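You operate a simulated robot arm through the tools that you are given. There is no shell and no other tool. Be economical: measure what you need, move in short steps, check, and stop when the job is done.

The job below is to be done with a simulated robot arm. You get a single attempt, and the scene is never put back.

Task
Take the magnet with the white grip and leave it on the outro card. Press the orange step button of the memory row two times. Press the echo button to switch it on. Take the orange plug cup on the door end of the long desk and put it away on the free middle of the pine table. Open the lid of the padded box. The order is free. Set down upright: orange plug cup.

Only the result counts: the job must be done as asked and must still hold three seconds after the hand-in. Knocking over, shifting, dropping, spilling or breaking anything else fails it. A push-on lid holds only when it is set on centred and level and pressed home; a screw cap is set on level and turned clockwise until tight.

Robot
A 7-joint arm with a fingered hand on a trunk, on a base that drives. Base frame: it is fixed to the floor where the robot stands at the start and does not move with it; the origin is under the middle of the robot, x ahead of it, y to its left, z up; the surface under the hand at the start is at about z = 740. Lengths are in mm, angles in degrees, forces in N, time in s.
With the tool pointing down near the work surface it reaches from about 360 to 840 mm from the robot's upright axis, wherever it stands. Its first joint turns from -115.0 to 115.0 degrees. Places, roughly: echo button [-3300, -1500, 800]; free middle of the pine table [-1500, 100, 700]; lid of the padded box [-1400, 2200, 800]; magnet with the white grip [500, 250, 750]; orange plug cup (7x6x13 cm) [900, 1300, 800]; orange step button of the memory row [-3500, -800, 800]; outro card [-3250, 500, 750]. Payload 5 kg.
The tool frame sits at the grasp point between the pads (the TCP): z along the fingers, y along the line on which they close. The tips reach 32 mm beyond it. The gripper opens to 160 mm. The gripper's body begins 89 mm behind the TCP. The gripper is a hand of 4 fingers: y runs from the thumb to the fingers, the wrist lies at [0, 0, -267] in the tool frame, and closing takes about 1.5 s.
Orientation is that of the tool frame in the base frame, as a unit quaternion [w, x, y, z]. With the fingers straight down and closing along the base's y, the tool's x points along the base's -x, its y along +y and its z along -z.

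Tools
- The arm moves only by the tool drive_tool. Its argument "plan" is a list of rows, each a list of 3 entries, a list of its own where there are three numbers: the shift along the base's x, y, z in mm, then the turn, a rotation vector about the base's x, y, z in rad, then the opening, from 0 (shut) to 1 (fully open). In form: [[[dx, dy, dz], [ax, ay, az], gripper], ...]. A call has 1 to 10 rows; each row is the pose to reach, as a shift and turn from the pose commanded when the call began. Rows are played at 5 a second. More than 50 mm and 8.6 degrees between two rows, or a gripper value outside its range, and nothing of the call is played. A pose out of reach is approached as far as the arm can. The call stops where the force on the tool passes 40 N (or 10 N more than at its start, if that is more) or the arm is blocked; 0.2 s more then pass. The fingers move at their own pace (about 108 mm/s each) and stop on an object; they squeeze with about 30 N. The grip force told is the motor's: it shows also when the fingers shut on nothing. Time passes only in rows, and 0.2 s behind the last, so rows that repeat a pose let the fingers close. It gives the time, the measured TCP pose, the force on the tool (base axes), the opening and the grip force at its end, in the units of the frame above (readings bear some noise), with the torque about the TCP (base axes, N m) and any sound that the robot's microphone picked up.
- Cameras (640 x 400 px; columns grow to the right, rows downward): "scene" is now at [11.6, 173.6, 1499.9]; the picture's right is [0.24, -0.97, 0.00], its down [-0.77, -0.19, -0.60] and it looks along [0.59, 0.15, -0.80] (base axes); focal length 272 px, centre (320, 200). "wrist" rides on the gripper at [80, -4, -114] in the tool frame; the picture's right is [0.05, 1.00, 0.00], its down [-0.82, 0.04, -0.58] and it looks along [-0.58, 0.03, 0.82] (tool axes); focal length 265 px, centre (320, 200). There is no depth. A picture from a camera that has moved, and an enlarged one, comes with that camera's place and axes in the base frame and with its lens. The place of the scene camera against the robot may be out by one fixed shift of up to 12 mm in any direction.
- get_image(camera): a new picture of that camera. The clock stands still meanwhile.
- slide_trunk(by): slides the trunk up (or, below 0, down) by that many mm; the arm and the scene camera ride with it, the base frame stays. It gives what a move gives, with no picture.
- base_move(legs): drives the robot by 1 to 6 legs, each [ahead, turn to the left] in mm and degrees, along the robot's own axes; the way and the turn of a leg run together, so that a leg with both is an arc; at most 1500 mm and 180 degrees a leg. The arm and the cameras ride along, it lands a little off, and it stops where it bumps. It gives what a move gives.
- hand_shape(shape): the hand has 4 fingers and takes this shape, open, in about a second: jaw (thumb against the fingers, like two jaws); tri (thumb and two fingers); tip (a fingertip pinch); poke (one finger out to press); point (the index stretched); flat (the hand flat); cup (the hand cupped); fist (a fist). The gripper value then closes the fingers along that shape, each until it touches; the sizes above hold for jaw. It gives what a move gives, with no picture.
- aim_head(pan, tilt): turns the head with the scene camera to pan (to the left, within 155 degrees either way) and tilt (down, from -29 to 69), counted from straight ahead of the robot. It gives what a move gives.
- close_up(camera, box): a new picture of the part [left, top, right, bottom] of that camera's present view, enlarged. The clock stands still meanwhile.
- job_done(): hands the job in; it is judged then, once.

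Work in short steps. Places have to be worked out from the pictures, the camera data and where the tool is seen: move nearer, look again, correct. Check each grasp and each placing, and mend what went wrong. You have 165 turns and 120 pictures in all, those below and enlarged ones among them. Open the gripper and draw the arm clear of the work before you hand the job in, unless the task says otherwise; then end with one line.

The tools are called after "Request:" by a JSON object that holds its "api" and its "payload". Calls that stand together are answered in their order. drive_tool: Moves the arm, as the interface text tells. Its arguments: {"type":"object","properties":{"plan":{"type":"array","items":{"type":"array"}}},"required":["plan"]} The other tools are called the same way: slide_trunk (by) slides the trunk up or down; hand_shape (shape) gives the hand a shape; base_move (legs) drives the base; aim_head (pan, tilt) turns the head that bears the scene camera; get_image (camera) takes a picture; close_up (camera, box) takes an enlarged picture of a part of a camera's view; job_done () hands the job in.

At the start:

```text
clock: 0.0
eef_pos: [512.6, 333.4, 990.2]
tool_rot: [0.0, 0.0, 1.0, 0.0]
ft_force: [0.1, 0.2, 0.0]
moment: [0.01, 0.0, -0.02]
width: 159.8
grip_force: 0.1
shape: jaw
trunk travel left (down, up): [-625.0, 365.0]
robot x, y, heading: [-2.4, 1.3, -0.0]
head pan, tilt: [14.1, 52.8]
```

scene: 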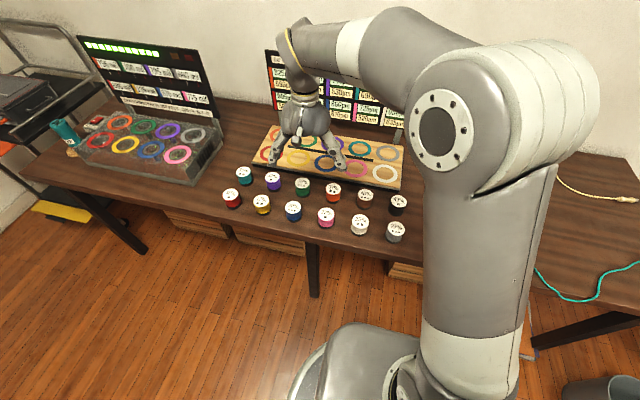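
wrist: 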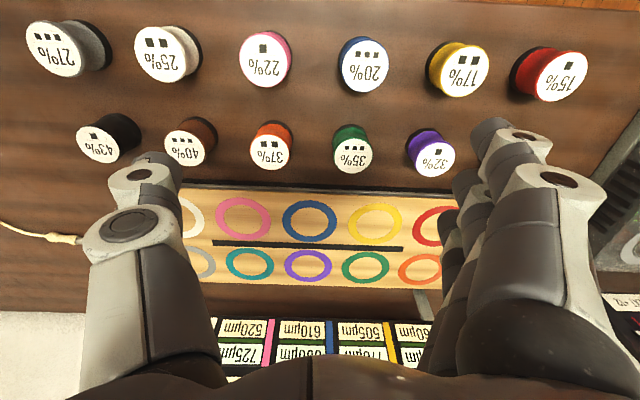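

The magnets stand in two rows in front of the wooden board; I enlarge the views to find the white-grip one precisely.

Request:
{"api": "close_up", "payload": {"camera": "scene", "box": [220, 140, 420, 265]}}

Request:
{"api": "close_up", "payload": {"camera": "wrist", "box": [0, 0, 320, 200]}}

```text
3.20 times, centred on (320, 202) of scene
camera zoom: at [11.6, 173.6, 1499.9], right [0.24, -0.97, 0.0], down [-0.77, -0.19, -0.6], along [0.59, 0.15, -0.8], focal length 870 px, centre (320, 192)
```

zoom: 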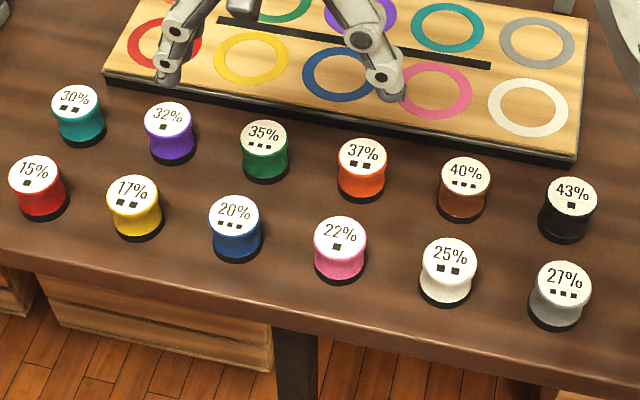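

```text
2.00 times, centred on (160, 100) of wrist
camera zoom: at [432.5, 330.4, 1103.4], right [-0.05, 1.0, 0.0], down [0.82, 0.04, 0.58], along [0.58, 0.03, -0.82], focal length 531 px, centre (640, 400)
```

zoom: 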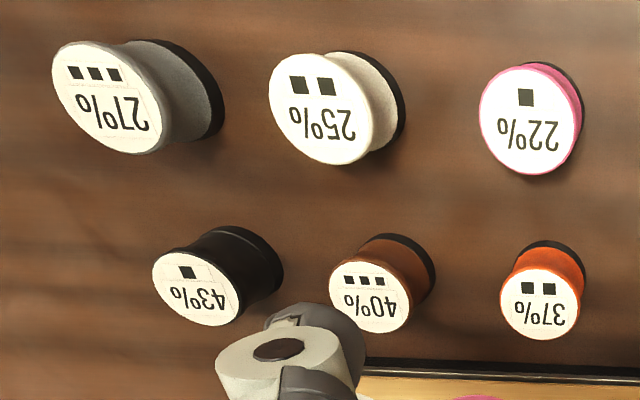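

White is the "25%" magnet, at about (478, 165) with about 54 mm diameter and 110 mm spacing. I move above it and look again.

Request:
{"api": "drive_tool", "payload": {"plan": [[[-8, -42, -20], [0, 0, 0], 1], [[-16, -84, -40], [0, 0, 0], 0.8], [[-24, -126, -60], [0, 0, 0], 0.7], [[-34, -166, -80], [0, 0, 0], 0.7], [[-34, -166, -80], [0, 0, 0], 0.7]]}}

Request:
{"api": "get_image", "payload": {"camera": "wrist"}}

Request:
{"api": "get_image", "payload": {"camera": "scene"}}

```text
clock: 1.2
eef_pos: [478.9, 166.8, 911.4]
tool_rot: [0.0, 0.0, 1.0, -0.001]
ft_force: [-0.1, 0.1, 0.0]
moment: [0.01, -0.02, -0.01]
width: 112.4
grip_force: 0.1
shape: jaw
trunk travel left (down, up): [-625.0, 365.0]
robot x, y, heading: [3.1, -5.0, -0.1]
head pan, tilt: [14.1, 52.8]
```

```text
115 pictures are left
camera wrist: at [398.2, 163.4, 1024.7], right [-0.05, 1.0, 0.0], down [0.82, 0.04, 0.58], along [0.58, 0.03, -0.82], focal length 265 px, centre (320, 200)
```

wrist: 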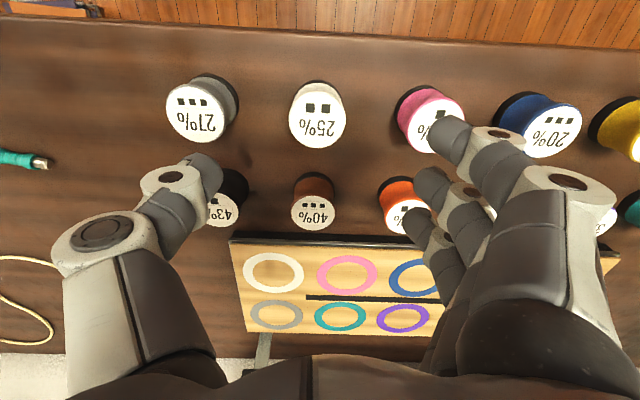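

```text
114 pictures are left
camera scene: at [11.6, 173.4, 1499.9], right [0.24, -0.97, 0.0], down [-0.77, -0.19, -0.6], along [0.59, 0.15, -0.8], focal length 272 px, centre (320, 200)
```

scene: 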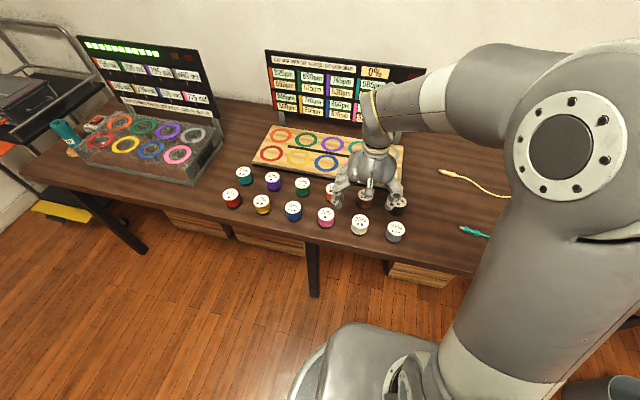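

Magnet centre judged at about (474, 165), top about z 790. I descend around it to TCP z≈780 in checked steps.

Request:
{"api": "drive_tool", "payload": {"plan": [[[-4, -1, -40], [0, 0, 0], 0.65], [[-4, -1, -75], [0, 0, 0], 0.65], [[-4, -1, -95], [0, 0, 0], 0.65]]}}

Request:
{"api": "get_image", "payload": {"camera": "wrist"}}

Request:
{"api": "close_up", "payload": {"camera": "scene", "box": [280, 130, 440, 230]}}

```text
clock: 2.0
eef_pos: [475.3, 163.6, 813.9]
tool_rot: [0.0, 0.0, 1.0, 0.001]
ft_force: [0.8, 0.7, -0.4]
moment: [0.0, 0.0, 0.0]
width: 104.6
grip_force: 0.2
shape: jaw
trunk travel left (down, up): [-625.0, 365.0]
robot x, y, heading: [-1.1, -0.2, -0.0]
head pan, tilt: [14.1, 52.8]
```

```text
113 pictures are left
camera wrist: at [394.3, 161.0, 927.0], right [-0.05, 1.0, 0.0], down [0.81, 0.04, 0.58], along [0.58, 0.03, -0.82], focal length 265 px, centre (320, 200)
```

wrist: 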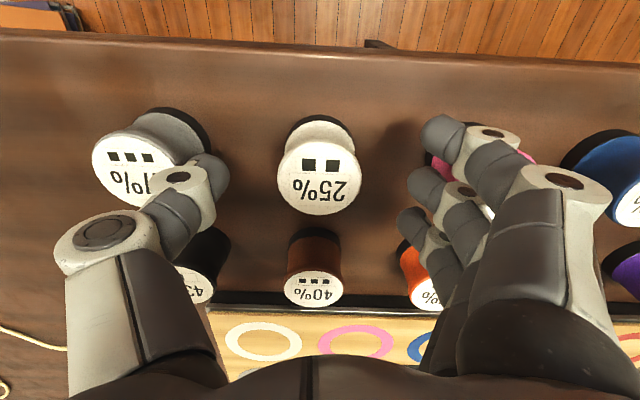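

```text
4.00 times, centred on (360, 180) of scene
camera zoom: at [11.7, 173.6, 1499.9], right [0.24, -0.97, 0.0], down [-0.77, -0.19, -0.6], along [0.59, 0.15, -0.8], focal length 1087 px, centre (160, 280)
```

zoom: 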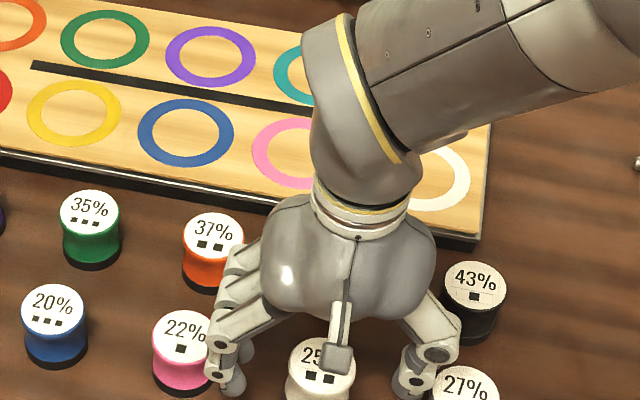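

The magnet is centred between the fingers with neighbours clear; I descend to TCP z≈780 and close.

Request:
{"api": "drive_tool", "payload": {"plan": [[[-1, 1, -18], [0, 0, 0], 0.62], [[-1, 1, -34], [0, 0, 0], 0.6], [[-1, 1, -34], [0, 0, 0], 0.0], [[-1, 1, -34], [0, 0, 0], 0.0], [[-1, 1, -34], [0, 0, 0], 0.0], [[-1, 1, -34], [0, 0, 0], 0.0], [[-1, 1, -34], [0, 0, 0], 0.0], [[-1, 1, -34], [0, 0, 0], 0.0], [[-1, 1, -34], [0, 0, 0], 0.0]]}}

Request:
{"api": "get_image", "payload": {"camera": "wrist"}}

```text
clock: 4.0
eef_pos: [472.9, 165.9, 780.0]
tool_rot: [0.001, 0.0, 1.0, 0.0]
ft_force: [1.3, -0.7, -0.6]
moment: [0.05, -0.04, 0.01]
width: 29.9
grip_force: 29.9
shape: jaw
trunk travel left (down, up): [-625.0, 365.0]
robot x, y, heading: [-1.4, -4.7, 0.2]
head pan, tilt: [14.1, 52.8]
```

```text
111 pictures are left
camera wrist: at [392.8, 162.6, 893.3], right [-0.05, 1.0, 0.0], down [0.82, 0.04, 0.58], along [0.58, 0.03, -0.82], focal length 265 px, centre (320, 200)
```

wrist: 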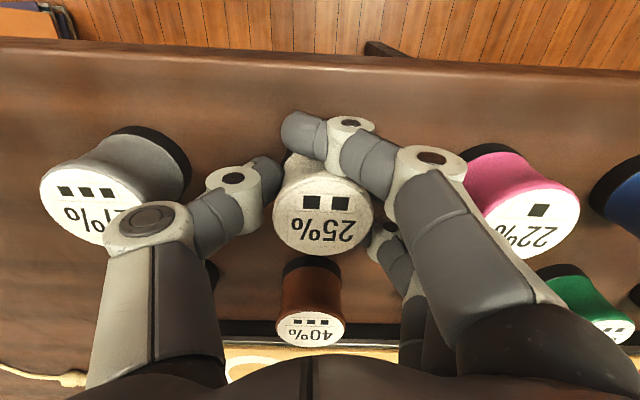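

Gripped (29.9 N, width 30). I lift straight up in steps.

Request:
{"api": "drive_tool", "payload": {"plan": [[[0, 0, 10], [0, 0, 0], 0.0], [[0, 0, 30], [0, 0, 0], 0.0], [[0, 0, 70], [0, 0, 0], 0.0], [[0, 0, 115], [0, 0, 0], 0.0], [[0, 0, 160], [0, 0, 0], 0.0], [[0, 0, 200], [0, 0, 0], 0.0]]}}

Request:
{"api": "get_image", "payload": {"camera": "wrist"}}

Request:
{"api": "get_image", "payload": {"camera": "scene"}}

```text
clock: 5.4
eef_pos: [476.6, 167.9, 982.5]
tool_rot: [0.0, 0.001, 1.0, 0.0]
ft_force: [-0.8, 0.3, -1.6]
moment: [0.0, 0.04, -0.01]
width: 28.9
grip_force: 30.2
shape: jaw
trunk travel left (down, up): [-625.0, 365.0]
robot x, y, heading: [-2.6, 1.8, -0.2]
head pan, tilt: [14.1, 52.8]
```

```text
110 pictures are left
camera wrist: at [396.2, 164.5, 1095.5], right [-0.05, 1.0, 0.0], down [0.82, 0.04, 0.58], along [0.58, 0.03, -0.82], focal length 265 px, centre (320, 200)
```

wrist: 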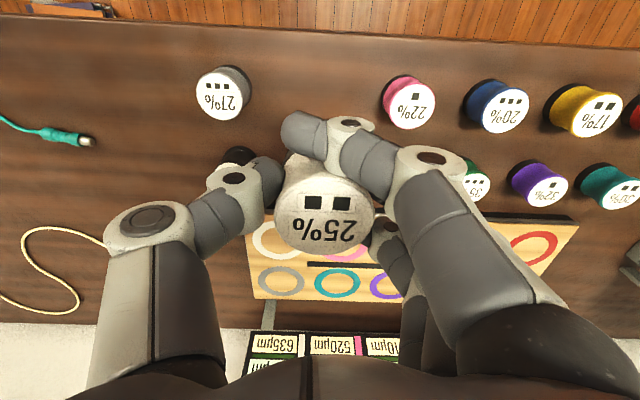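

```text
109 pictures are left
camera scene: at [11.5, 173.5, 1499.8], right [0.24, -0.97, 0.0], down [-0.77, -0.19, -0.6], along [0.59, 0.15, -0.8], focal length 272 px, centre (320, 200)
```

scene: 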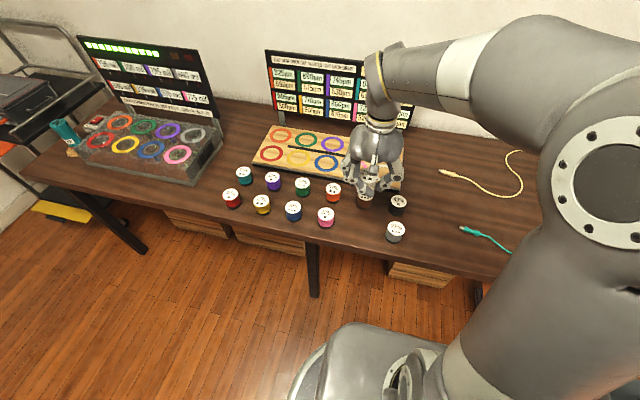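

The magnet is held firmly. Before driving I look around the room behind the robot.

Request:
{"api": "aim_head", "payload": {"pan": 150, "tilt": 20}}

Request:
{"api": "get_image", "payload": {"camera": "scene"}}

Request:
{"api": "aim_head", "payload": {"pan": -150, "tilt": 20}}

Request:
{"api": "get_image", "payload": {"camera": "scene"}}

Request:
{"api": "aim_head", "payload": {"pan": 80, "tilt": 25}}

Request:
{"api": "get_image", "payload": {"camera": "scene"}}

```text
clock: 7.6
eef_pos: [476.8, 168.4, 981.2]
tool_rot: [0.0, 0.0, 1.0, -0.001]
ft_force: [0.9, 0.0, -1.8]
moment: [-0.01, 0.02, -0.03]
width: 29.2
grip_force: 30.2
shape: jaw
trunk travel left (down, up): [-625.0, 365.0]
robot x, y, heading: [2.0, -0.4, -0.2]
head pan, tilt: [150.0, 20.0]
```

```text
108 pictures are left
camera scene: at [-140.9, 202.1, 1549.2], right [0.5, 0.87, 0.0], down [0.3, -0.17, -0.94], along [-0.81, 0.47, -0.34], focal length 272 px, centre (320, 200)
```

scene: 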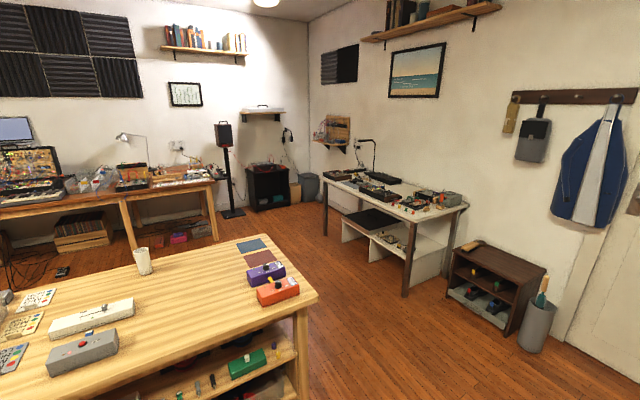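

```text
clock: 11.7
eef_pos: [478.5, 167.6, 981.5]
tool_rot: [0.0, 0.0, 1.0, 0.0]
ft_force: [0.2, 0.2, -1.7]
moment: [0.0, 0.0, -0.01]
width: 29.5
grip_force: 29.8
shape: jaw
trunk travel left (down, up): [-625.0, 365.0]
robot x, y, heading: [1.4, -1.4, 0.2]
head pan, tilt: [-150.0, 20.0]
```

```text
107 pictures are left
camera scene: at [-140.9, 108.9, 1549.2], right [-0.5, 0.87, 0.0], down [0.3, 0.17, -0.94], along [-0.81, -0.47, -0.34], focal length 272 px, centre (320, 200)
```

scene: 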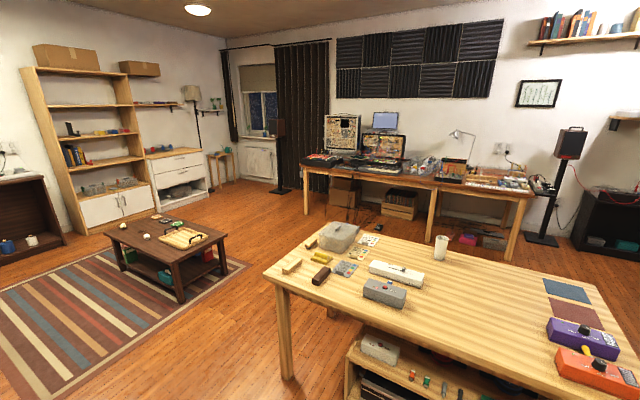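

```text
clock: 14.9
eef_pos: [476.7, 168.0, 981.1]
tool_rot: [0.001, 0.0, 1.0, 0.0]
ft_force: [0.6, -0.6, -2.1]
moment: [0.05, 0.02, 0.0]
width: 29.1
grip_force: 29.9
shape: jaw
trunk travel left (down, up): [-625.0, 365.0]
robot x, y, heading: [-1.9, -0.7, -0.2]
head pan, tilt: [80.0, 25.0]
```

```text
106 pictures are left
camera scene: at [-44.3, 246.2, 1541.1], right [0.98, -0.17, 0.0], down [-0.07, -0.42, -0.91], along [0.16, 0.89, -0.42], focal length 272 px, centre (320, 200)
```

scene: 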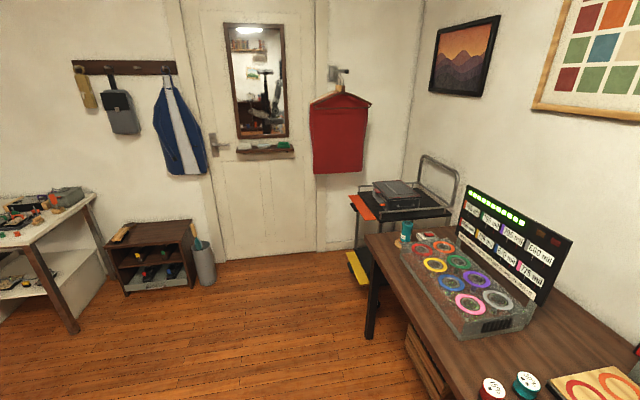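

The pine table spans x≈-1724…-1030, y≈-737…723, with a ~1 m corridor on its +y side toward the far bench. I back off and drive round via y≈1200.

Request:
{"api": "base_move", "payload": {"legs": [[-350, 0], [0, 90], [1200, 0], [0, 90]]}}

Request:
{"api": "aim_head", "payload": {"pan": 0, "tilt": 30}}

Request:
{"api": "get_image", "payload": {"camera": "scene"}}

```text
clock: 30.8
eef_pos: [-811.9, 1030.8, 982.1]
tool_rot: [0.001, 1.0, 0.022, 0.0]
ft_force: [0.7, 1.1, -2.2]
moment: [0.03, 0.0, -0.04]
width: 29.0
grip_force: 30.0
shape: jaw
trunk travel left (down, up): [-625.0, 365.0]
robot x, y, heading: [-340.9, 1222.2, -177.5]
head pan, tilt: [80.0, 25.0]
```

```text
clock: 32.3
eef_pos: [-812.2, 1030.2, 981.9]
tool_rot: [0.001, 1.0, 0.022, 0.0]
ft_force: [-0.8, 0.2, -2.7]
moment: [0.05, 0.01, -0.01]
width: 29.1
grip_force: 30.1
shape: jaw
trunk travel left (down, up): [-625.0, 365.0]
robot x, y, heading: [-343.6, 1222.8, -177.4]
head pan, tilt: [0.0, 30.0]
```

```text
105 pictures are left
camera scene: at [-366.7, 1060.8, 1533.1], right [-0.05, 1.0, 0.0], down [0.5, 0.02, -0.87], along [-0.87, -0.04, -0.5], focal length 272 px, centre (320, 200)
```

scene: 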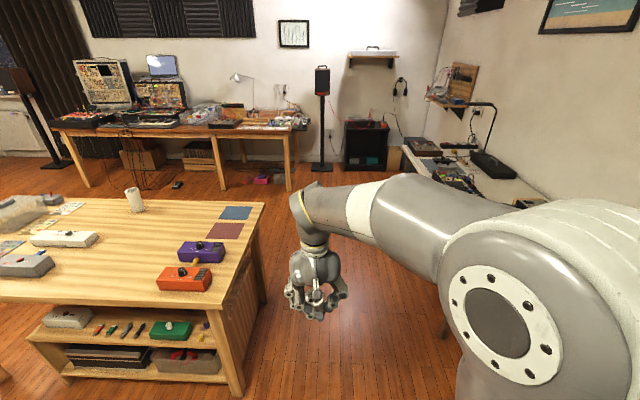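

Way ahead is clear. I straighten the heading and drive along the corridor, then turn toward the bench.

Request:
{"api": "base_move", "payload": {"legs": [[0, -2.5], [1000, 0], [1000, 0]]}}

Request:
{"api": "aim_head", "payload": {"pan": 35, "tilt": 30}}

Request:
{"api": "get_image", "payload": {"camera": "scene"}}

```text
clock: 42.7
eef_pos: [-2817.8, 1030.0, 982.0]
tool_rot: [0.0, 1.0, 0.011, 0.0]
ft_force: [0.0, -0.1, -2.9]
moment: [0.0, -0.05, 0.0]
width: 28.8
grip_force: 30.0
shape: jaw
trunk travel left (down, up): [-625.0, 365.0]
robot x, y, heading: [-2345.8, 1208.2, -178.7]
head pan, tilt: [0.0, 30.0]
```

```text
clock: 43.7
eef_pos: [-2817.6, 1029.5, 982.2]
tool_rot: [0.0, 1.0, 0.011, 0.0]
ft_force: [-0.4, 0.0, -1.8]
moment: [0.04, -0.03, -0.02]
width: 28.9
grip_force: 30.2
shape: jaw
trunk travel left (down, up): [-625.0, 365.0]
robot x, y, heading: [-2344.5, 1207.6, -178.8]
head pan, tilt: [35.0, 30.0]
```

```text
104 pictures are left
camera scene: at [-2354.2, 998.7, 1533.1], right [-0.59, 0.81, 0.0], down [0.4, 0.3, -0.87], along [-0.7, -0.51, -0.5], focal length 272 px, centre (320, 200)
```

scene: 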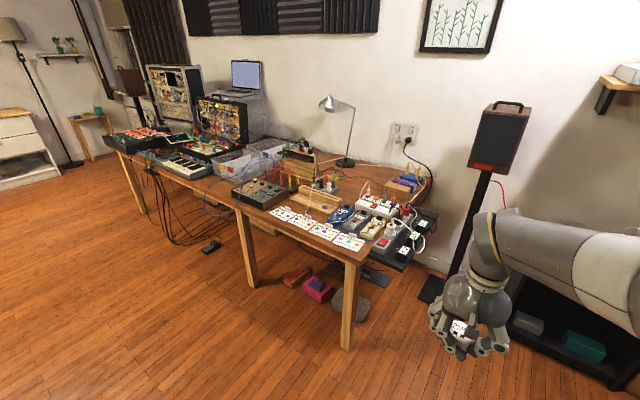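

Request:
{"api": "close_up", "payload": {"camera": "scene", "box": [230, 160, 430, 285]}}

Request:
{"api": "close_up", "payload": {"camera": "scene", "box": [100, 60, 300, 185]}}

```text
3.20 times, centred on (330, 222) of scene
camera zoom: at [-2354.2, 998.7, 1533.1], right [-0.59, 0.81, 0.0], down [0.4, 0.3, -0.87], along [-0.7, -0.51, -0.5], focal length 870 px, centre (288, 128)
```

zoom: 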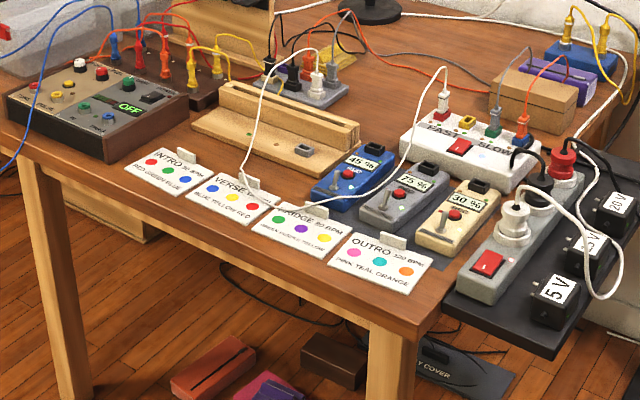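

```text
3.20 times, centred on (200, 122) of scene
camera zoom: at [-2354.2, 998.7, 1533.1], right [-0.59, 0.81, 0.0], down [0.4, 0.3, -0.87], along [-0.7, -0.51, -0.5], focal length 870 px, centre (704, 448)
```

zoom: 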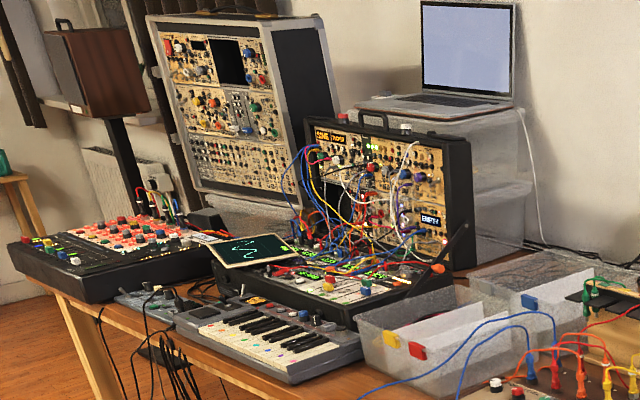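

Outro card judged near (-3219, 532), bench front edge x≈-3112. I drive to stand at about (-2700, 530) facing the bench.

Request:
{"api": "base_move", "payload": {"legs": [[0, 88.7], [680, 0], [0, -90], [330, 0]]}}

Request:
{"api": "aim_head", "payload": {"pan": 0, "tilt": 50}}

Request:
{"api": "get_image", "payload": {"camera": "scene"}}

Request:
{"api": "get_image", "payload": {"camera": "wrist"}}

```text
clock: 56.9
eef_pos: [-3165.1, 387.6, 981.5]
tool_rot: [0.0, 1.0, -0.022, 0.0]
ft_force: [-0.6, 1.0, -2.0]
moment: [-0.04, -0.02, 0.01]
width: 28.8
grip_force: 29.7
shape: jaw
trunk travel left (down, up): [-625.0, 365.0]
robot x, y, heading: [-2680.3, 535.0, 177.3]
head pan, tilt: [35.0, 30.0]
```

```text
clock: 57.9
eef_pos: [-3164.0, 387.0, 980.2]
tool_rot: [0.001, 1.0, -0.023, 0.0]
ft_force: [0.8, 1.1, -2.3]
moment: [-0.04, 0.02, -0.01]
width: 28.6
grip_force: 30.3
shape: jaw
trunk travel left (down, up): [-625.0, 365.0]
robot x, y, heading: [-2681.7, 532.9, 177.4]
head pan, tilt: [0.0, 50.0]
```

```text
101 pictures are left
camera scene: at [-2704.9, 375.5, 1503.6], right [0.04, 1.0, 0.0], down [0.77, -0.03, -0.64], along [-0.64, 0.03, -0.77], focal length 272 px, centre (320, 200)
```

scene: 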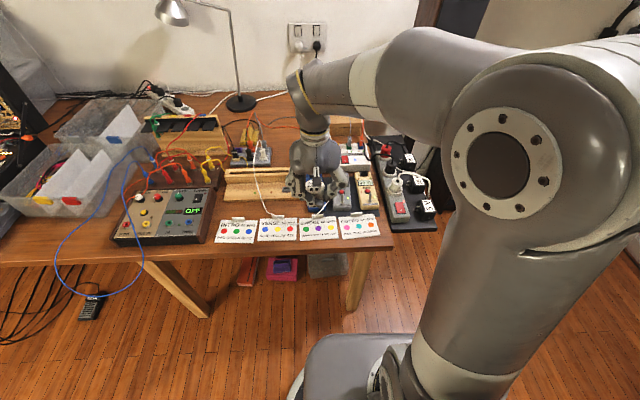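

```text
100 pictures are left
camera wrist: at [-3084.5, 388.3, 1095.0], right [0.01, -1.0, 0.0], down [-0.82, 0.0, 0.58], along [-0.58, 0.0, -0.82], focal length 265 px, centre (320, 200)
```

wrist: 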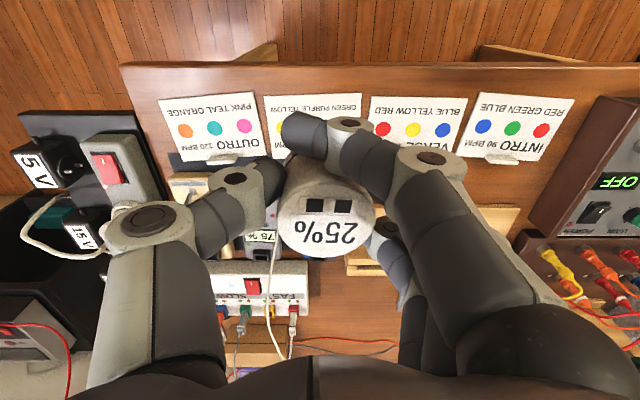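

Card centre computed at about (-3209, 529), consistent from both cameras. I move above it and lower partly to check.

Request:
{"api": "drive_tool", "payload": {"plan": [[[-12, 40, 0], [0, 0, 0], 0], [[-24, 80, -10], [0, 0, 0], 0], [[-36, 120, -30], [0, 0, 0], 0], [[-44, 141, -70], [0, 0, 0], 0], [[-44, 141, -110], [0, 0, 0], 0], [[-44, 141, -140], [0, 0, 0], 0], [[-44, 141, -140], [0, 0, 0], 0]]}}

Request:
{"api": "get_image", "payload": {"camera": "wrist"}}

Request:
{"api": "close_up", "payload": {"camera": "scene", "box": [270, 140, 430, 240]}}

```text
clock: 59.5
eef_pos: [-3210.2, 527.1, 842.9]
tool_rot: [0.0, 1.0, -0.022, 0.001]
ft_force: [-0.2, -0.3, -1.4]
moment: [-0.01, -0.03, -0.02]
width: 28.8
grip_force: 30.2
shape: jaw
trunk travel left (down, up): [-625.0, 365.0]
robot x, y, heading: [-2679.2, 532.8, 177.5]
head pan, tilt: [0.0, 50.0]
```

```text
99 pictures are left
camera wrist: at [-3130.5, 528.5, 954.7], right [0.01, -1.0, 0.0], down [-0.82, 0.0, 0.58], along [-0.58, 0.0, -0.82], focal length 265 px, centre (320, 200)
```

wrist: 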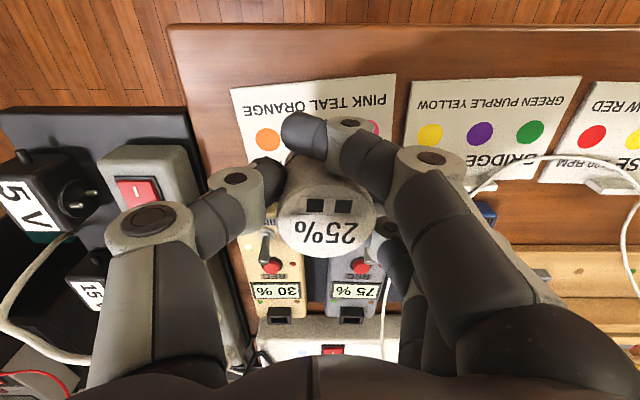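

```text
4.00 times, centred on (350, 190) of scene
camera zoom: at [-2705.1, 375.7, 1503.6], right [0.05, 1.0, 0.0], down [0.77, -0.04, -0.64], along [-0.64, 0.03, -0.77], focal length 1087 px, centre (200, 240)
```

zoom: 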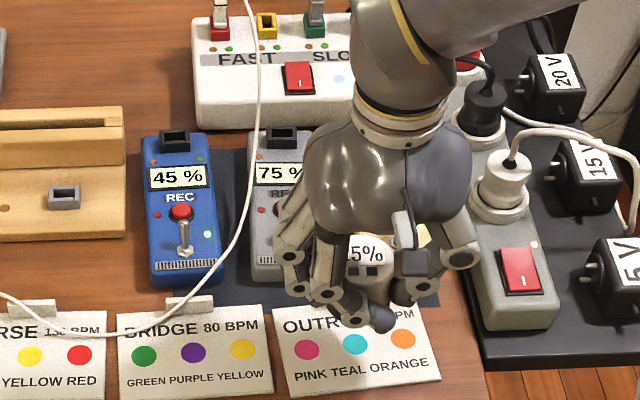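

Alignment over the card is good. I lower further with force watching until the magnet meets the card.

Request:
{"api": "drive_tool", "payload": {"plan": [[[1, 2, -25], [0, 0, 0], 0], [[1, 2, -40], [0, 0, 0], 0], [[1, 2, -48], [0, 0, 0], 0], [[1, 2, -54], [0, 0, 0], 0], [[1, 2, -57], [0, 0, 0], 0]]}}

Request:
{"api": "close_up", "payload": {"camera": "scene", "box": [310, 180, 390, 240]}}

```text
clock: 60.7
eef_pos: [-3207.4, 531.2, 783.5]
tool_rot: [0.0, 1.0, -0.023, -0.001]
ft_force: [-0.5, 0.7, 5.5]
moment: [-0.14, 0.08, 0.0]
width: 28.5
grip_force: 30.0
shape: jaw
trunk travel left (down, up): [-625.0, 365.0]
robot x, y, heading: [-2681.9, 535.3, 177.3]
head pan, tilt: [0.0, 50.0]
```

```text
6.67 times, centred on (350, 210) of scene
camera zoom: at [-2704.5, 375.8, 1503.8], right [0.05, 1.0, 0.0], down [0.77, -0.04, -0.64], along [-0.64, 0.03, -0.77], focal length 1812 px, centre (120, 133)
```

zoom: 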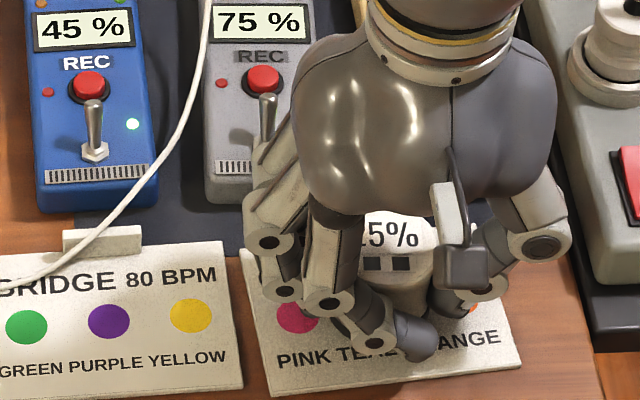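

Contact force rose by about 7 N at z 783: the magnet rests on the card. I open moderately and lift.

Request:
{"api": "drive_tool", "payload": {"plan": [[[0, 0, 1], [0, 0, 0], 0.3], [[0, 0, 1], [0, 0, 0], 0.5], [[0, 0, 1], [0, 0, 0], 0.5], [[0, 0, 1], [0, 0, 0], 0.5]]}}

Request:
{"api": "get_image", "payload": {"camera": "wrist"}}

```text
clock: 61.7
eef_pos: [-3207.8, 530.6, 784.4]
tool_rot: [0.0, 1.0, -0.023, -0.001]
ft_force: [0.1, 0.0, 0.1]
moment: [0.0, -0.01, 0.0]
width: 78.9
grip_force: 0.0
shape: jaw
trunk travel left (down, up): [-625.0, 365.0]
robot x, y, heading: [-2678.8, 532.7, 177.4]
head pan, tilt: [0.0, 50.0]
```

```text
96 pictures are left
camera wrist: at [-3128.0, 532.3, 898.0], right [0.01, -1.0, 0.0], down [-0.82, 0.0, 0.58], along [-0.58, 0.0, -0.82], focal length 265 px, centre (320, 200)
```

wrist: 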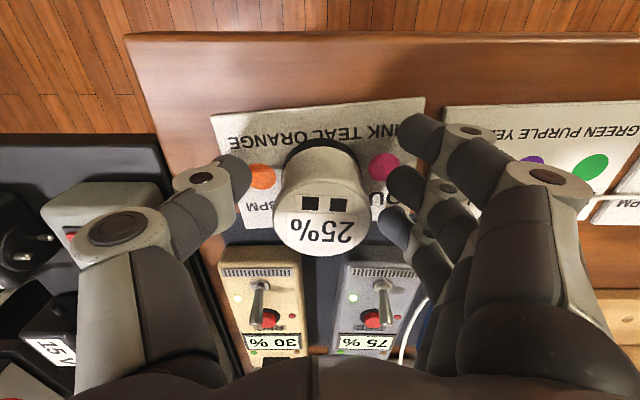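

The magnet stands centred on the outro card. I lift straight up.

Request:
{"api": "drive_tool", "payload": {"plan": [[[0, 0, 20], [0, 0, 0], 0.52], [[0, 0, 50], [0, 0, 0], 0.52], [[0, 0, 95], [0, 0, 0], 0.52], [[0, 0, 140], [0, 0, 0], 0.52], [[0, 0, 185], [0, 0, 0], 0.52], [[0, 0, 220], [0, 0, 0], 0.5]]}}

Request:
{"api": "get_image", "payload": {"camera": "scene"}}

Request:
{"api": "get_image", "payload": {"camera": "wrist"}}

```text
clock: 63.1
eef_pos: [-3207.1, 528.7, 1006.3]
tool_rot: [0.0, 1.0, -0.023, 0.001]
ft_force: [0.1, 0.4, -0.5]
moment: [0.01, -0.01, 0.02]
width: 80.7
grip_force: 0.1
shape: jaw
trunk travel left (down, up): [-625.0, 365.0]
robot x, y, heading: [-2682.1, 528.4, 177.2]
head pan, tilt: [0.0, 50.0]
```

```text
95 pictures are left
camera scene: at [-2704.4, 375.6, 1503.6], right [0.05, 1.0, 0.0], down [0.77, -0.03, -0.64], along [-0.64, 0.03, -0.77], focal length 272 px, centre (320, 200)
```

scene: 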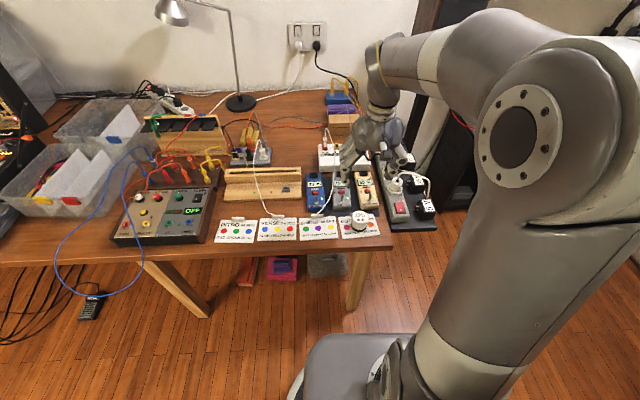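

```text
94 pictures are left
camera wrist: at [-3126.9, 529.9, 1119.7], right [0.01, -1.0, 0.0], down [-0.82, -0.01, 0.58], along [-0.58, 0.0, -0.82], focal length 265 px, centre (320, 200)
```

wrist: 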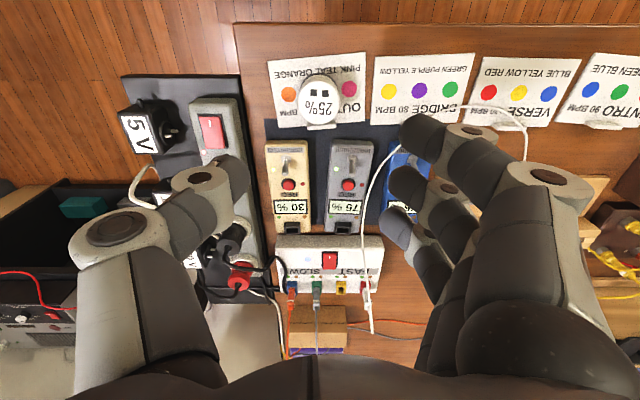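

Placing is good. Next the buttons: I back off, drive along the bench to about y≈-900, and look.

Request:
{"api": "base_move", "payload": {"legs": [[-300, 0], [0, 92.7], [1450, 0], [0, -90]]}}

Request:
{"api": "aim_head", "payload": {"pan": 0, "tilt": 35}}

Request:
{"api": "get_image", "payload": {"camera": "scene"}}

```text
clock: 79.9
eef_pos: [-2856.8, -990.3, 1006.5]
tool_rot: [0.0, 1.0, 0.009, 0.0]
ft_force: [0.5, 0.5, 0.0]
moment: [-0.01, 0.0, 0.0]
width: 80.8
grip_force: 0.0
shape: jaw
trunk travel left (down, up): [-625.0, 365.0]
robot x, y, heading: [-2332.7, -952.9, -179.3]
head pan, tilt: [0.0, 50.0]
```

```text
clock: 80.7
eef_pos: [-2855.9, -989.9, 1005.9]
tool_rot: [0.001, 1.0, 0.008, 0.0]
ft_force: [0.7, 0.4, 0.8]
moment: [-0.01, -0.02, 0.01]
width: 80.9
grip_force: 0.1
shape: jaw
trunk travel left (down, up): [-625.0, 365.0]
robot x, y, heading: [-2332.5, -953.3, -179.0]
head pan, tilt: [0.0, 35.0]
```

```text
93 pictures are left
camera scene: at [-2356.1, -1110.6, 1525.3], right [-0.02, 1.0, 0.0], down [0.57, 0.01, -0.82], along [-0.82, -0.01, -0.57], focal length 272 px, centre (320, 200)
```

scene: 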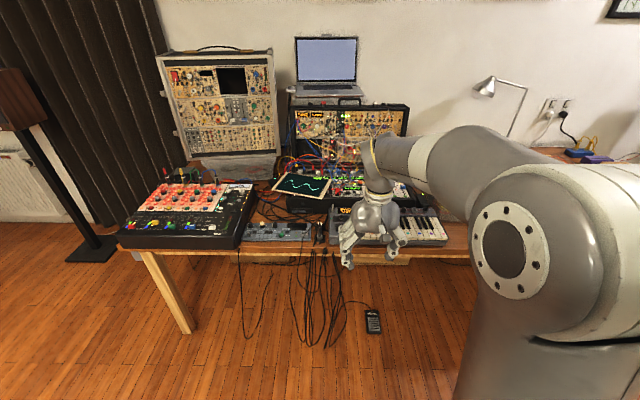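

Request:
{"api": "close_up", "payload": {"camera": "scene", "box": [110, 150, 270, 250]}}

Request:
{"api": "close_up", "payload": {"camera": "scene", "box": [260, 95, 460, 220]}}

```text
4.00 times, centred on (190, 200) of scene
camera zoom: at [-2356.1, -1110.6, 1525.3], right [-0.02, 1.0, 0.0], down [0.57, 0.01, -0.82], along [-0.82, -0.01, -0.57], focal length 1087 px, centre (840, 200)
```

zoom: 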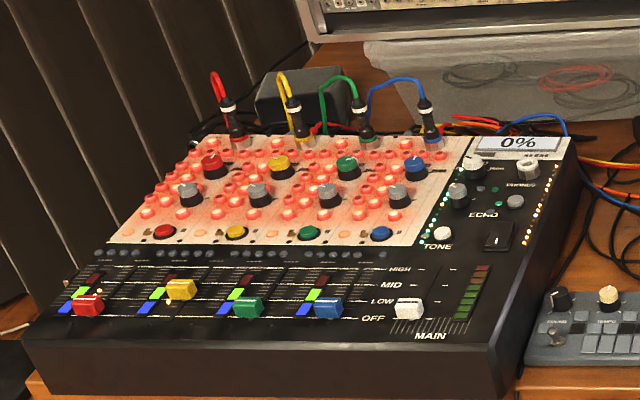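

```text
3.20 times, centred on (360, 158) of scene
camera zoom: at [-2356.1, -1110.6, 1525.3], right [-0.02, 1.0, 0.0], down [0.57, 0.01, -0.82], along [-0.82, -0.01, -0.57], focal length 870 px, centre (192, 336)
```

zoom: 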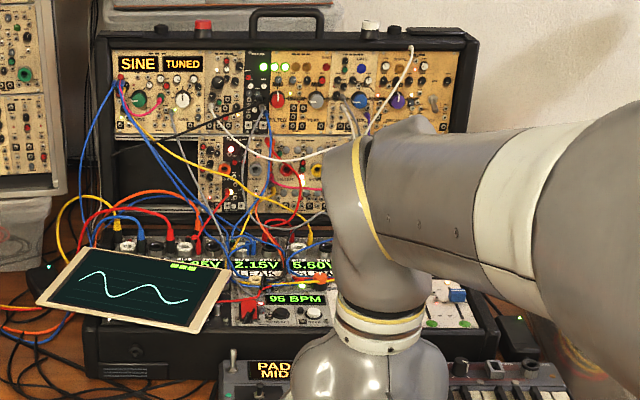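

The echo area is at the right end of the mixer, near (-3280, -1486). I drive sideways and in front of it.

Request:
{"api": "base_move", "payload": {"legs": [[0, 89], [400, 0], [0, -89], [380, 0]]}}

Request:
{"api": "aim_head", "payload": {"pan": 0, "tilt": 45}}

Request:
{"api": "get_image", "payload": {"camera": "scene"}}

Request:
{"api": "get_image", "payload": {"camera": "wrist"}}

```text
clock: 92.9
eef_pos: [-3231.0, -1354.3, 1006.4]
tool_rot: [0.0, 1.0, -0.018, 0.0]
ft_force: [0.4, 0.3, -0.5]
moment: [-0.02, -0.01, 0.0]
width: 80.8
grip_force: 0.1
shape: jaw
trunk travel left (down, up): [-625.0, 365.0]
robot x, y, heading: [-2702.0, -1344.4, 177.8]
head pan, tilt: [0.0, 35.0]
```

```text
clock: 93.6
eef_pos: [-3231.0, -1354.8, 1005.7]
tool_rot: [0.001, 1.0, -0.017, 0.0]
ft_force: [-0.4, 0.9, -0.3]
moment: [-0.05, 0.01, -0.01]
width: 80.8
grip_force: 0.1
shape: jaw
trunk travel left (down, up): [-625.0, 365.0]
robot x, y, heading: [-2702.2, -1347.1, 178.0]
head pan, tilt: [0.0, 45.0]
```

```text
90 pictures are left
camera scene: at [-2731.3, -1501.5, 1510.6], right [0.04, 1.0, 0.0], down [0.71, -0.02, -0.71], along [-0.71, 0.02, -0.71], focal length 272 px, centre (320, 200)
```

scene: 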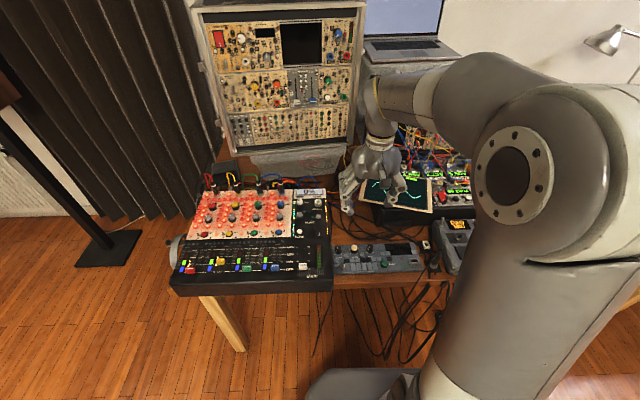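

```text
89 pictures are left
camera wrist: at [-3151.2, -1351.7, 1119.1], right [0.02, -1.0, 0.0], down [-0.82, -0.01, 0.58], along [-0.58, -0.01, -0.82], focal length 265 px, centre (320, 200)
```

wrist: 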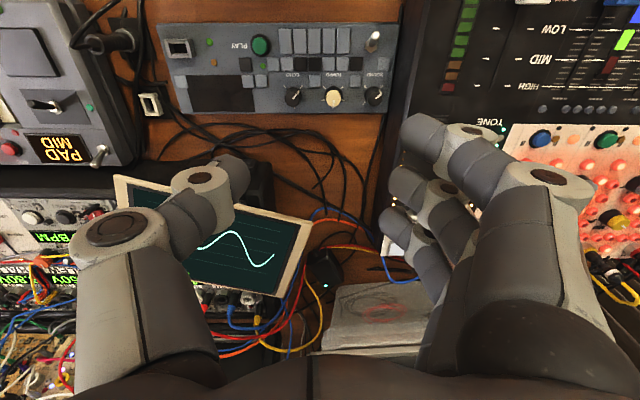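

Request:
{"api": "close_up", "payload": {"camera": "scene", "box": [260, 180, 340, 230]}}

Request:
{"api": "close_up", "payload": {"camera": "scene", "box": [330, 110, 510, 230]}}

```text
8.00 times, centred on (300, 205) of scene
camera zoom: at [-2731.3, -1501.5, 1510.6], right [0.04, 1.0, 0.0], down [0.71, -0.02, -0.71], along [-0.71, 0.02, -0.71], focal length 2175 px, centre (480, 160)
```

zoom: 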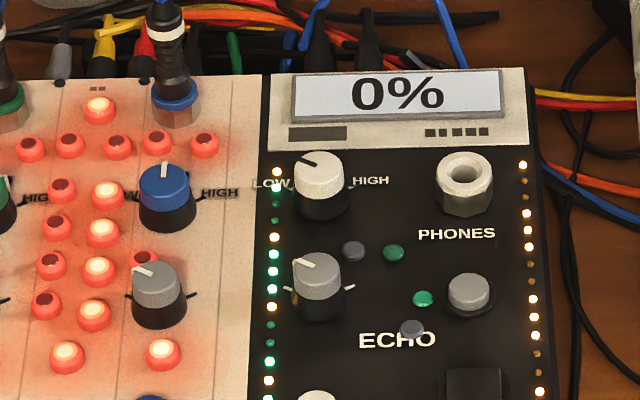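

```text
3.33 times, centred on (420, 170) of scene
camera zoom: at [-2731.3, -1501.5, 1510.6], right [0.04, 1.0, 0.0], down [0.71, -0.02, -0.71], along [-0.71, 0.02, -0.71], focal length 906 px, centre (-13, 300)
```

zoom: 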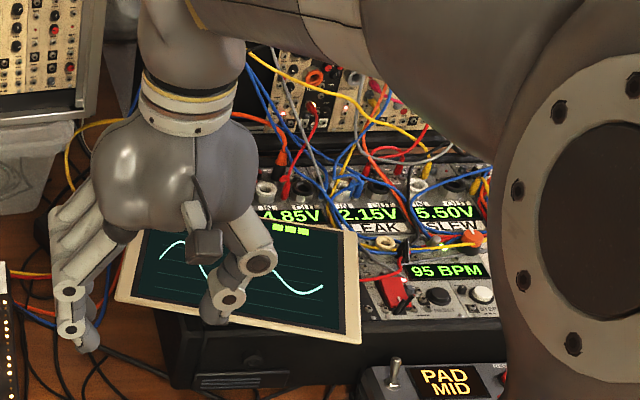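

Request:
{"api": "close_up", "payload": {"camera": "scene", "box": [270, 205, 350, 255]}}

```text
8.00 times, centred on (310, 230) of scene
camera zoom: at [-2731.3, -1501.5, 1510.6], right [0.04, 1.0, 0.0], down [0.71, -0.02, -0.71], along [-0.71, 0.02, -0.71], focal length 2175 px, centre (400, -40)
```

zoom: 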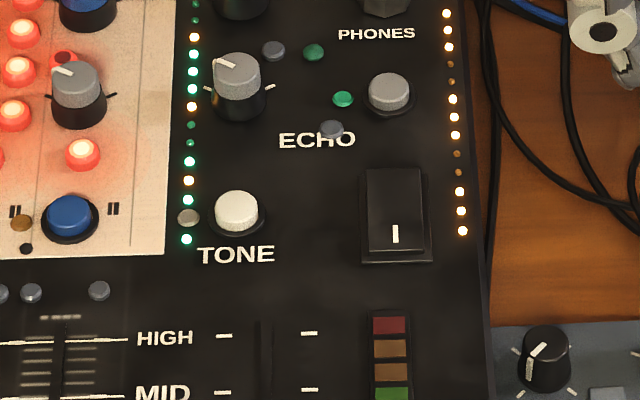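

The grey round button next to the "ECHO" label (green LED beside it) is the echo button, around (-3333, -1489). I set the poke shape and move the hand above it to see.

Request:
{"api": "hand_shape", "payload": {"shape": "poke"}}

Request:
{"api": "drive_tool", "payload": {"plan": [[[-10, -40, 0], [0, 0, 0], 1], [[-20, -80, 0], [0, 0, 0], 1], [[-30, -110, 0], [0, 0, 0], 1], [[-40, -130, 0], [0, 0, 0], 1], [[-40, -130, 0], [0, 0, 0], 1]]}}

Request:
{"api": "get_image", "payload": {"camera": "wrist"}}

Request:
{"api": "get_image", "payload": {"camera": "scene"}}

```text
clock: 94.5
eef_pos: [-3230.5, -1354.1, 1006.3]
tool_rot: [0.0, 1.0, -0.017, 0.0]
ft_force: [0.5, -0.9, 0.6]
moment: [-0.01, -0.03, -0.02]
width: 0.0
grip_force: 0.0
shape: poke
trunk travel left (down, up): [-625.0, 365.0]
robot x, y, heading: [-2704.6, -1346.9, 178.0]
head pan, tilt: [0.0, 45.0]
```

```text
clock: 95.7
eef_pos: [-3270.0, -1486.3, 1005.9]
tool_rot: [0.0, 1.0, -0.018, 0.0]
ft_force: [-0.3, -0.1, 0.2]
moment: [-0.02, 0.0, 0.02]
width: 0.1
grip_force: 0.1
shape: poke
trunk travel left (down, up): [-625.0, 365.0]
robot x, y, heading: [-2709.6, -1345.2, 177.8]
head pan, tilt: [0.0, 45.0]
```

```text
85 pictures are left
camera wrist: at [-3189.6, -1483.8, 1119.2], right [0.02, -1.0, 0.0], down [-0.82, -0.01, 0.58], along [-0.58, -0.01, -0.82], focal length 265 px, centre (320, 200)
```

wrist: 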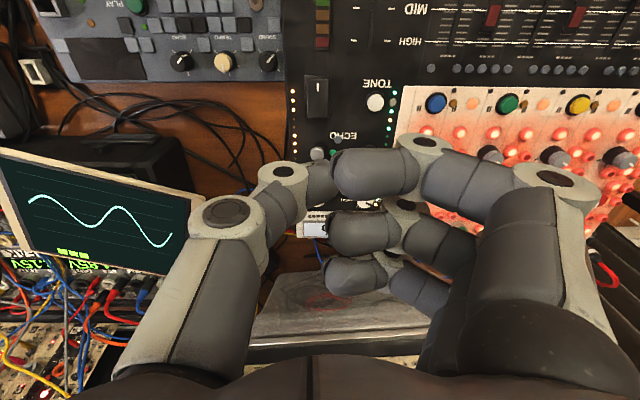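

```text
84 pictures are left
camera scene: at [-2731.4, -1501.5, 1510.5], right [0.04, 1.0, 0.0], down [0.71, -0.02, -0.71], along [-0.71, 0.03, -0.71], focal length 272 px, centre (320, 200)
```

scene: 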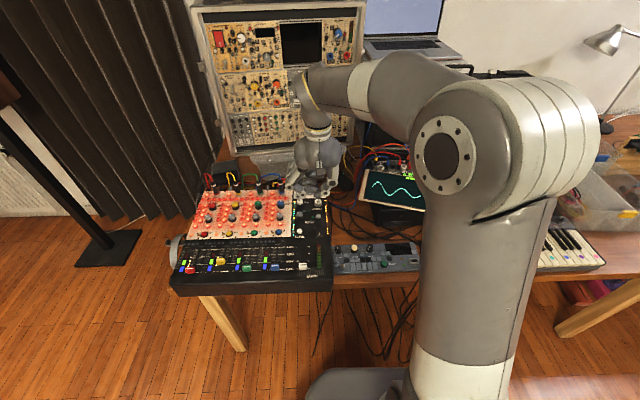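

Request:
{"api": "close_up", "payload": {"camera": "scene", "box": [270, 120, 366, 220]}}

Request:
{"api": "close_up", "payload": {"camera": "wrist", "box": [240, 100, 480, 300]}}

```text
4.00 times, centred on (318, 170) of scene
camera zoom: at [-2731.4, -1501.5, 1510.5], right [0.04, 1.0, 0.0], down [0.71, -0.02, -0.71], along [-0.71, 0.03, -0.71], focal length 1087 px, centre (328, 320)
```

zoom: 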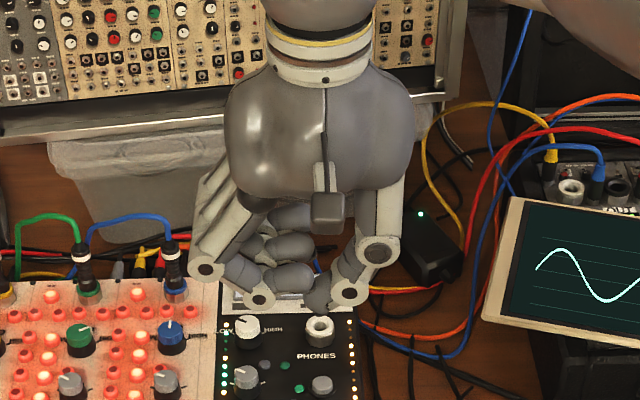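

```text
2.00 times, centred on (360, 200) of wrist
camera zoom: at [-3189.6, -1483.8, 1119.2], right [0.02, -1.0, 0.0], down [-0.82, -0.01, 0.58], along [-0.58, -0.01, -0.82], focal length 531 px, centre (240, 200)
```

zoom: 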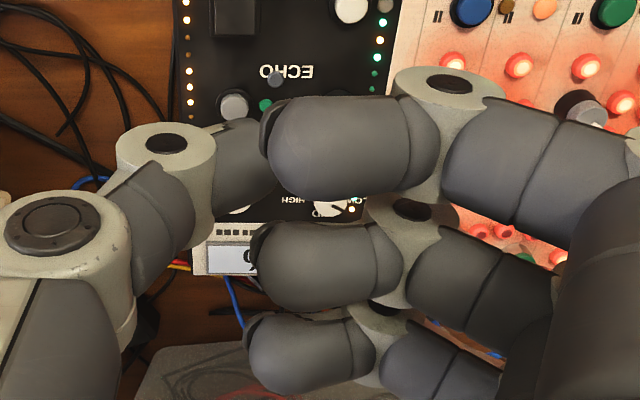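

The poke shape at opening 1 shows all fingers curled; I try closing value 0 to see how it changes.

Request:
{"api": "drive_tool", "payload": {"plan": [[[0, 0, 0], [0, 0, 0], 0], [[0, 0, 0], [0, 0, 0], 0], [[0, 0, 0], [0, 0, 0], 0], [[0, 0, 0], [0, 0, 0], 0], [[0, 0, 0], [0, 0, 0], 0], [[0, 0, 0], [0, 0, 0], 0]]}}

Request:
{"api": "close_up", "payload": {"camera": "scene", "box": [270, 120, 366, 220]}}

Request:
{"api": "get_image", "payload": {"camera": "wrist"}}

```text
clock: 97.1
eef_pos: [-3270.0, -1485.5, 1006.1]
tool_rot: [0.001, 1.0, -0.018, 0.0]
ft_force: [-0.1, -0.4, -0.7]
moment: [0.01, -0.01, 0.0]
width: 0.0
grip_force: 30.0
shape: jaw
trunk travel left (down, up): [-625.0, 365.0]
robot x, y, heading: [-2702.8, -1345.6, 178.0]
head pan, tilt: [0.0, 45.0]
```

```text
4.00 times, centred on (318, 170) of scene
camera zoom: at [-2731.3, -1501.5, 1510.5], right [0.04, 1.0, 0.0], down [0.71, -0.02, -0.71], along [-0.71, 0.03, -0.71], focal length 1087 px, centre (328, 320)
```

zoom: 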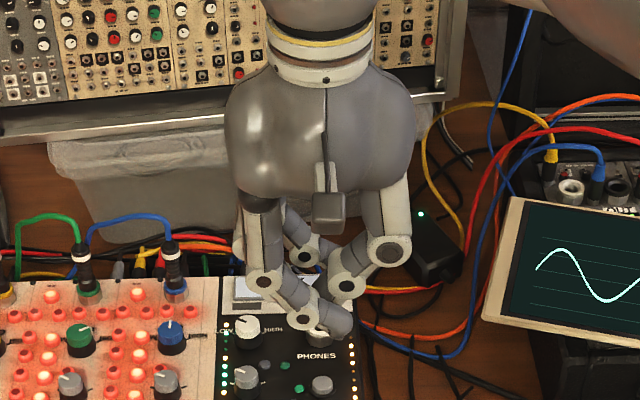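

```text
80 pictures are left
camera wrist: at [-3189.5, -1483.5, 1119.2], right [0.02, -1.0, 0.0], down [-0.82, -0.01, 0.58], along [-0.58, -0.01, -0.82], focal length 265 px, centre (320, 200)
```

wrist: 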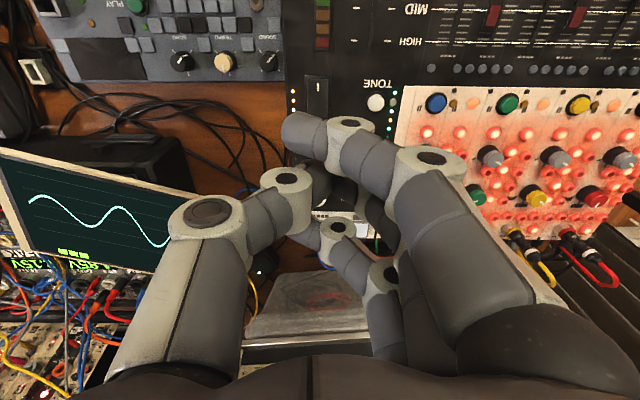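

Closing returned the hand to the jaw shape. I try the "point" shape instead and look.

Request:
{"api": "hand_shape", "payload": {"shape": "point"}}

Request:
{"api": "close_up", "payload": {"camera": "scene", "box": [270, 120, 366, 220]}}

Request:
{"api": "get_image", "payload": {"camera": "wrist"}}

```text
clock: 98.0
eef_pos: [-3269.4, -1487.0, 1005.5]
tool_rot: [0.0, 1.0, -0.017, 0.0]
ft_force: [-0.3, -0.5, -0.4]
moment: [0.02, 0.05, -0.01]
width: 152.1
grip_force: 0.1
shape: point
trunk travel left (down, up): [-625.0, 365.0]
robot x, y, heading: [-2703.0, -1342.9, 178.4]
head pan, tilt: [0.0, 45.0]
```

```text
4.00 times, centred on (318, 170) of scene
camera zoom: at [-2731.3, -1501.5, 1510.5], right [0.04, 1.0, 0.0], down [0.71, -0.02, -0.71], along [-0.71, 0.03, -0.71], focal length 1087 px, centre (328, 320)
```

zoom: 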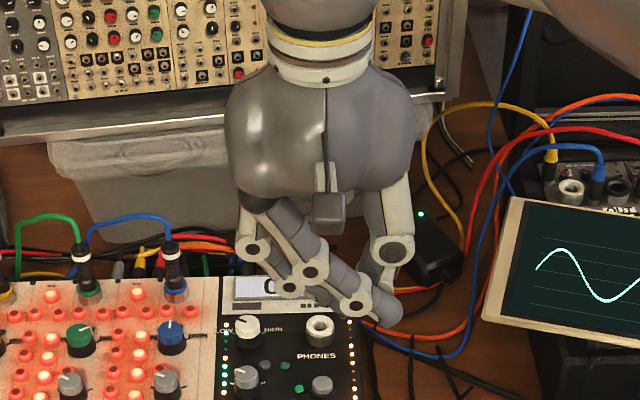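

```text
78 pictures are left
camera wrist: at [-3189.5, -1483.5, 1119.2], right [0.02, -1.0, 0.0], down [-0.82, -0.01, 0.58], along [-0.58, -0.01, -0.82], focal length 265 px, centre (320, 200)
```

wrist: 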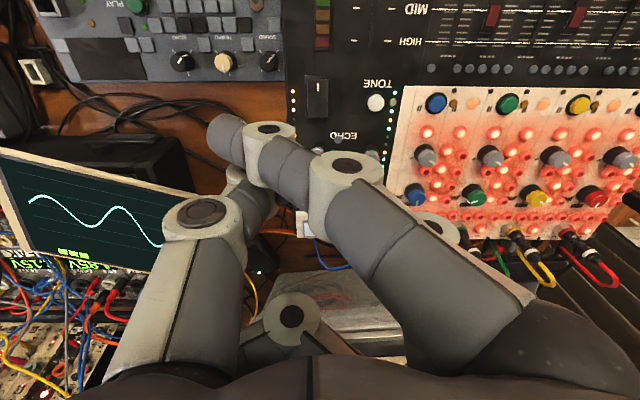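

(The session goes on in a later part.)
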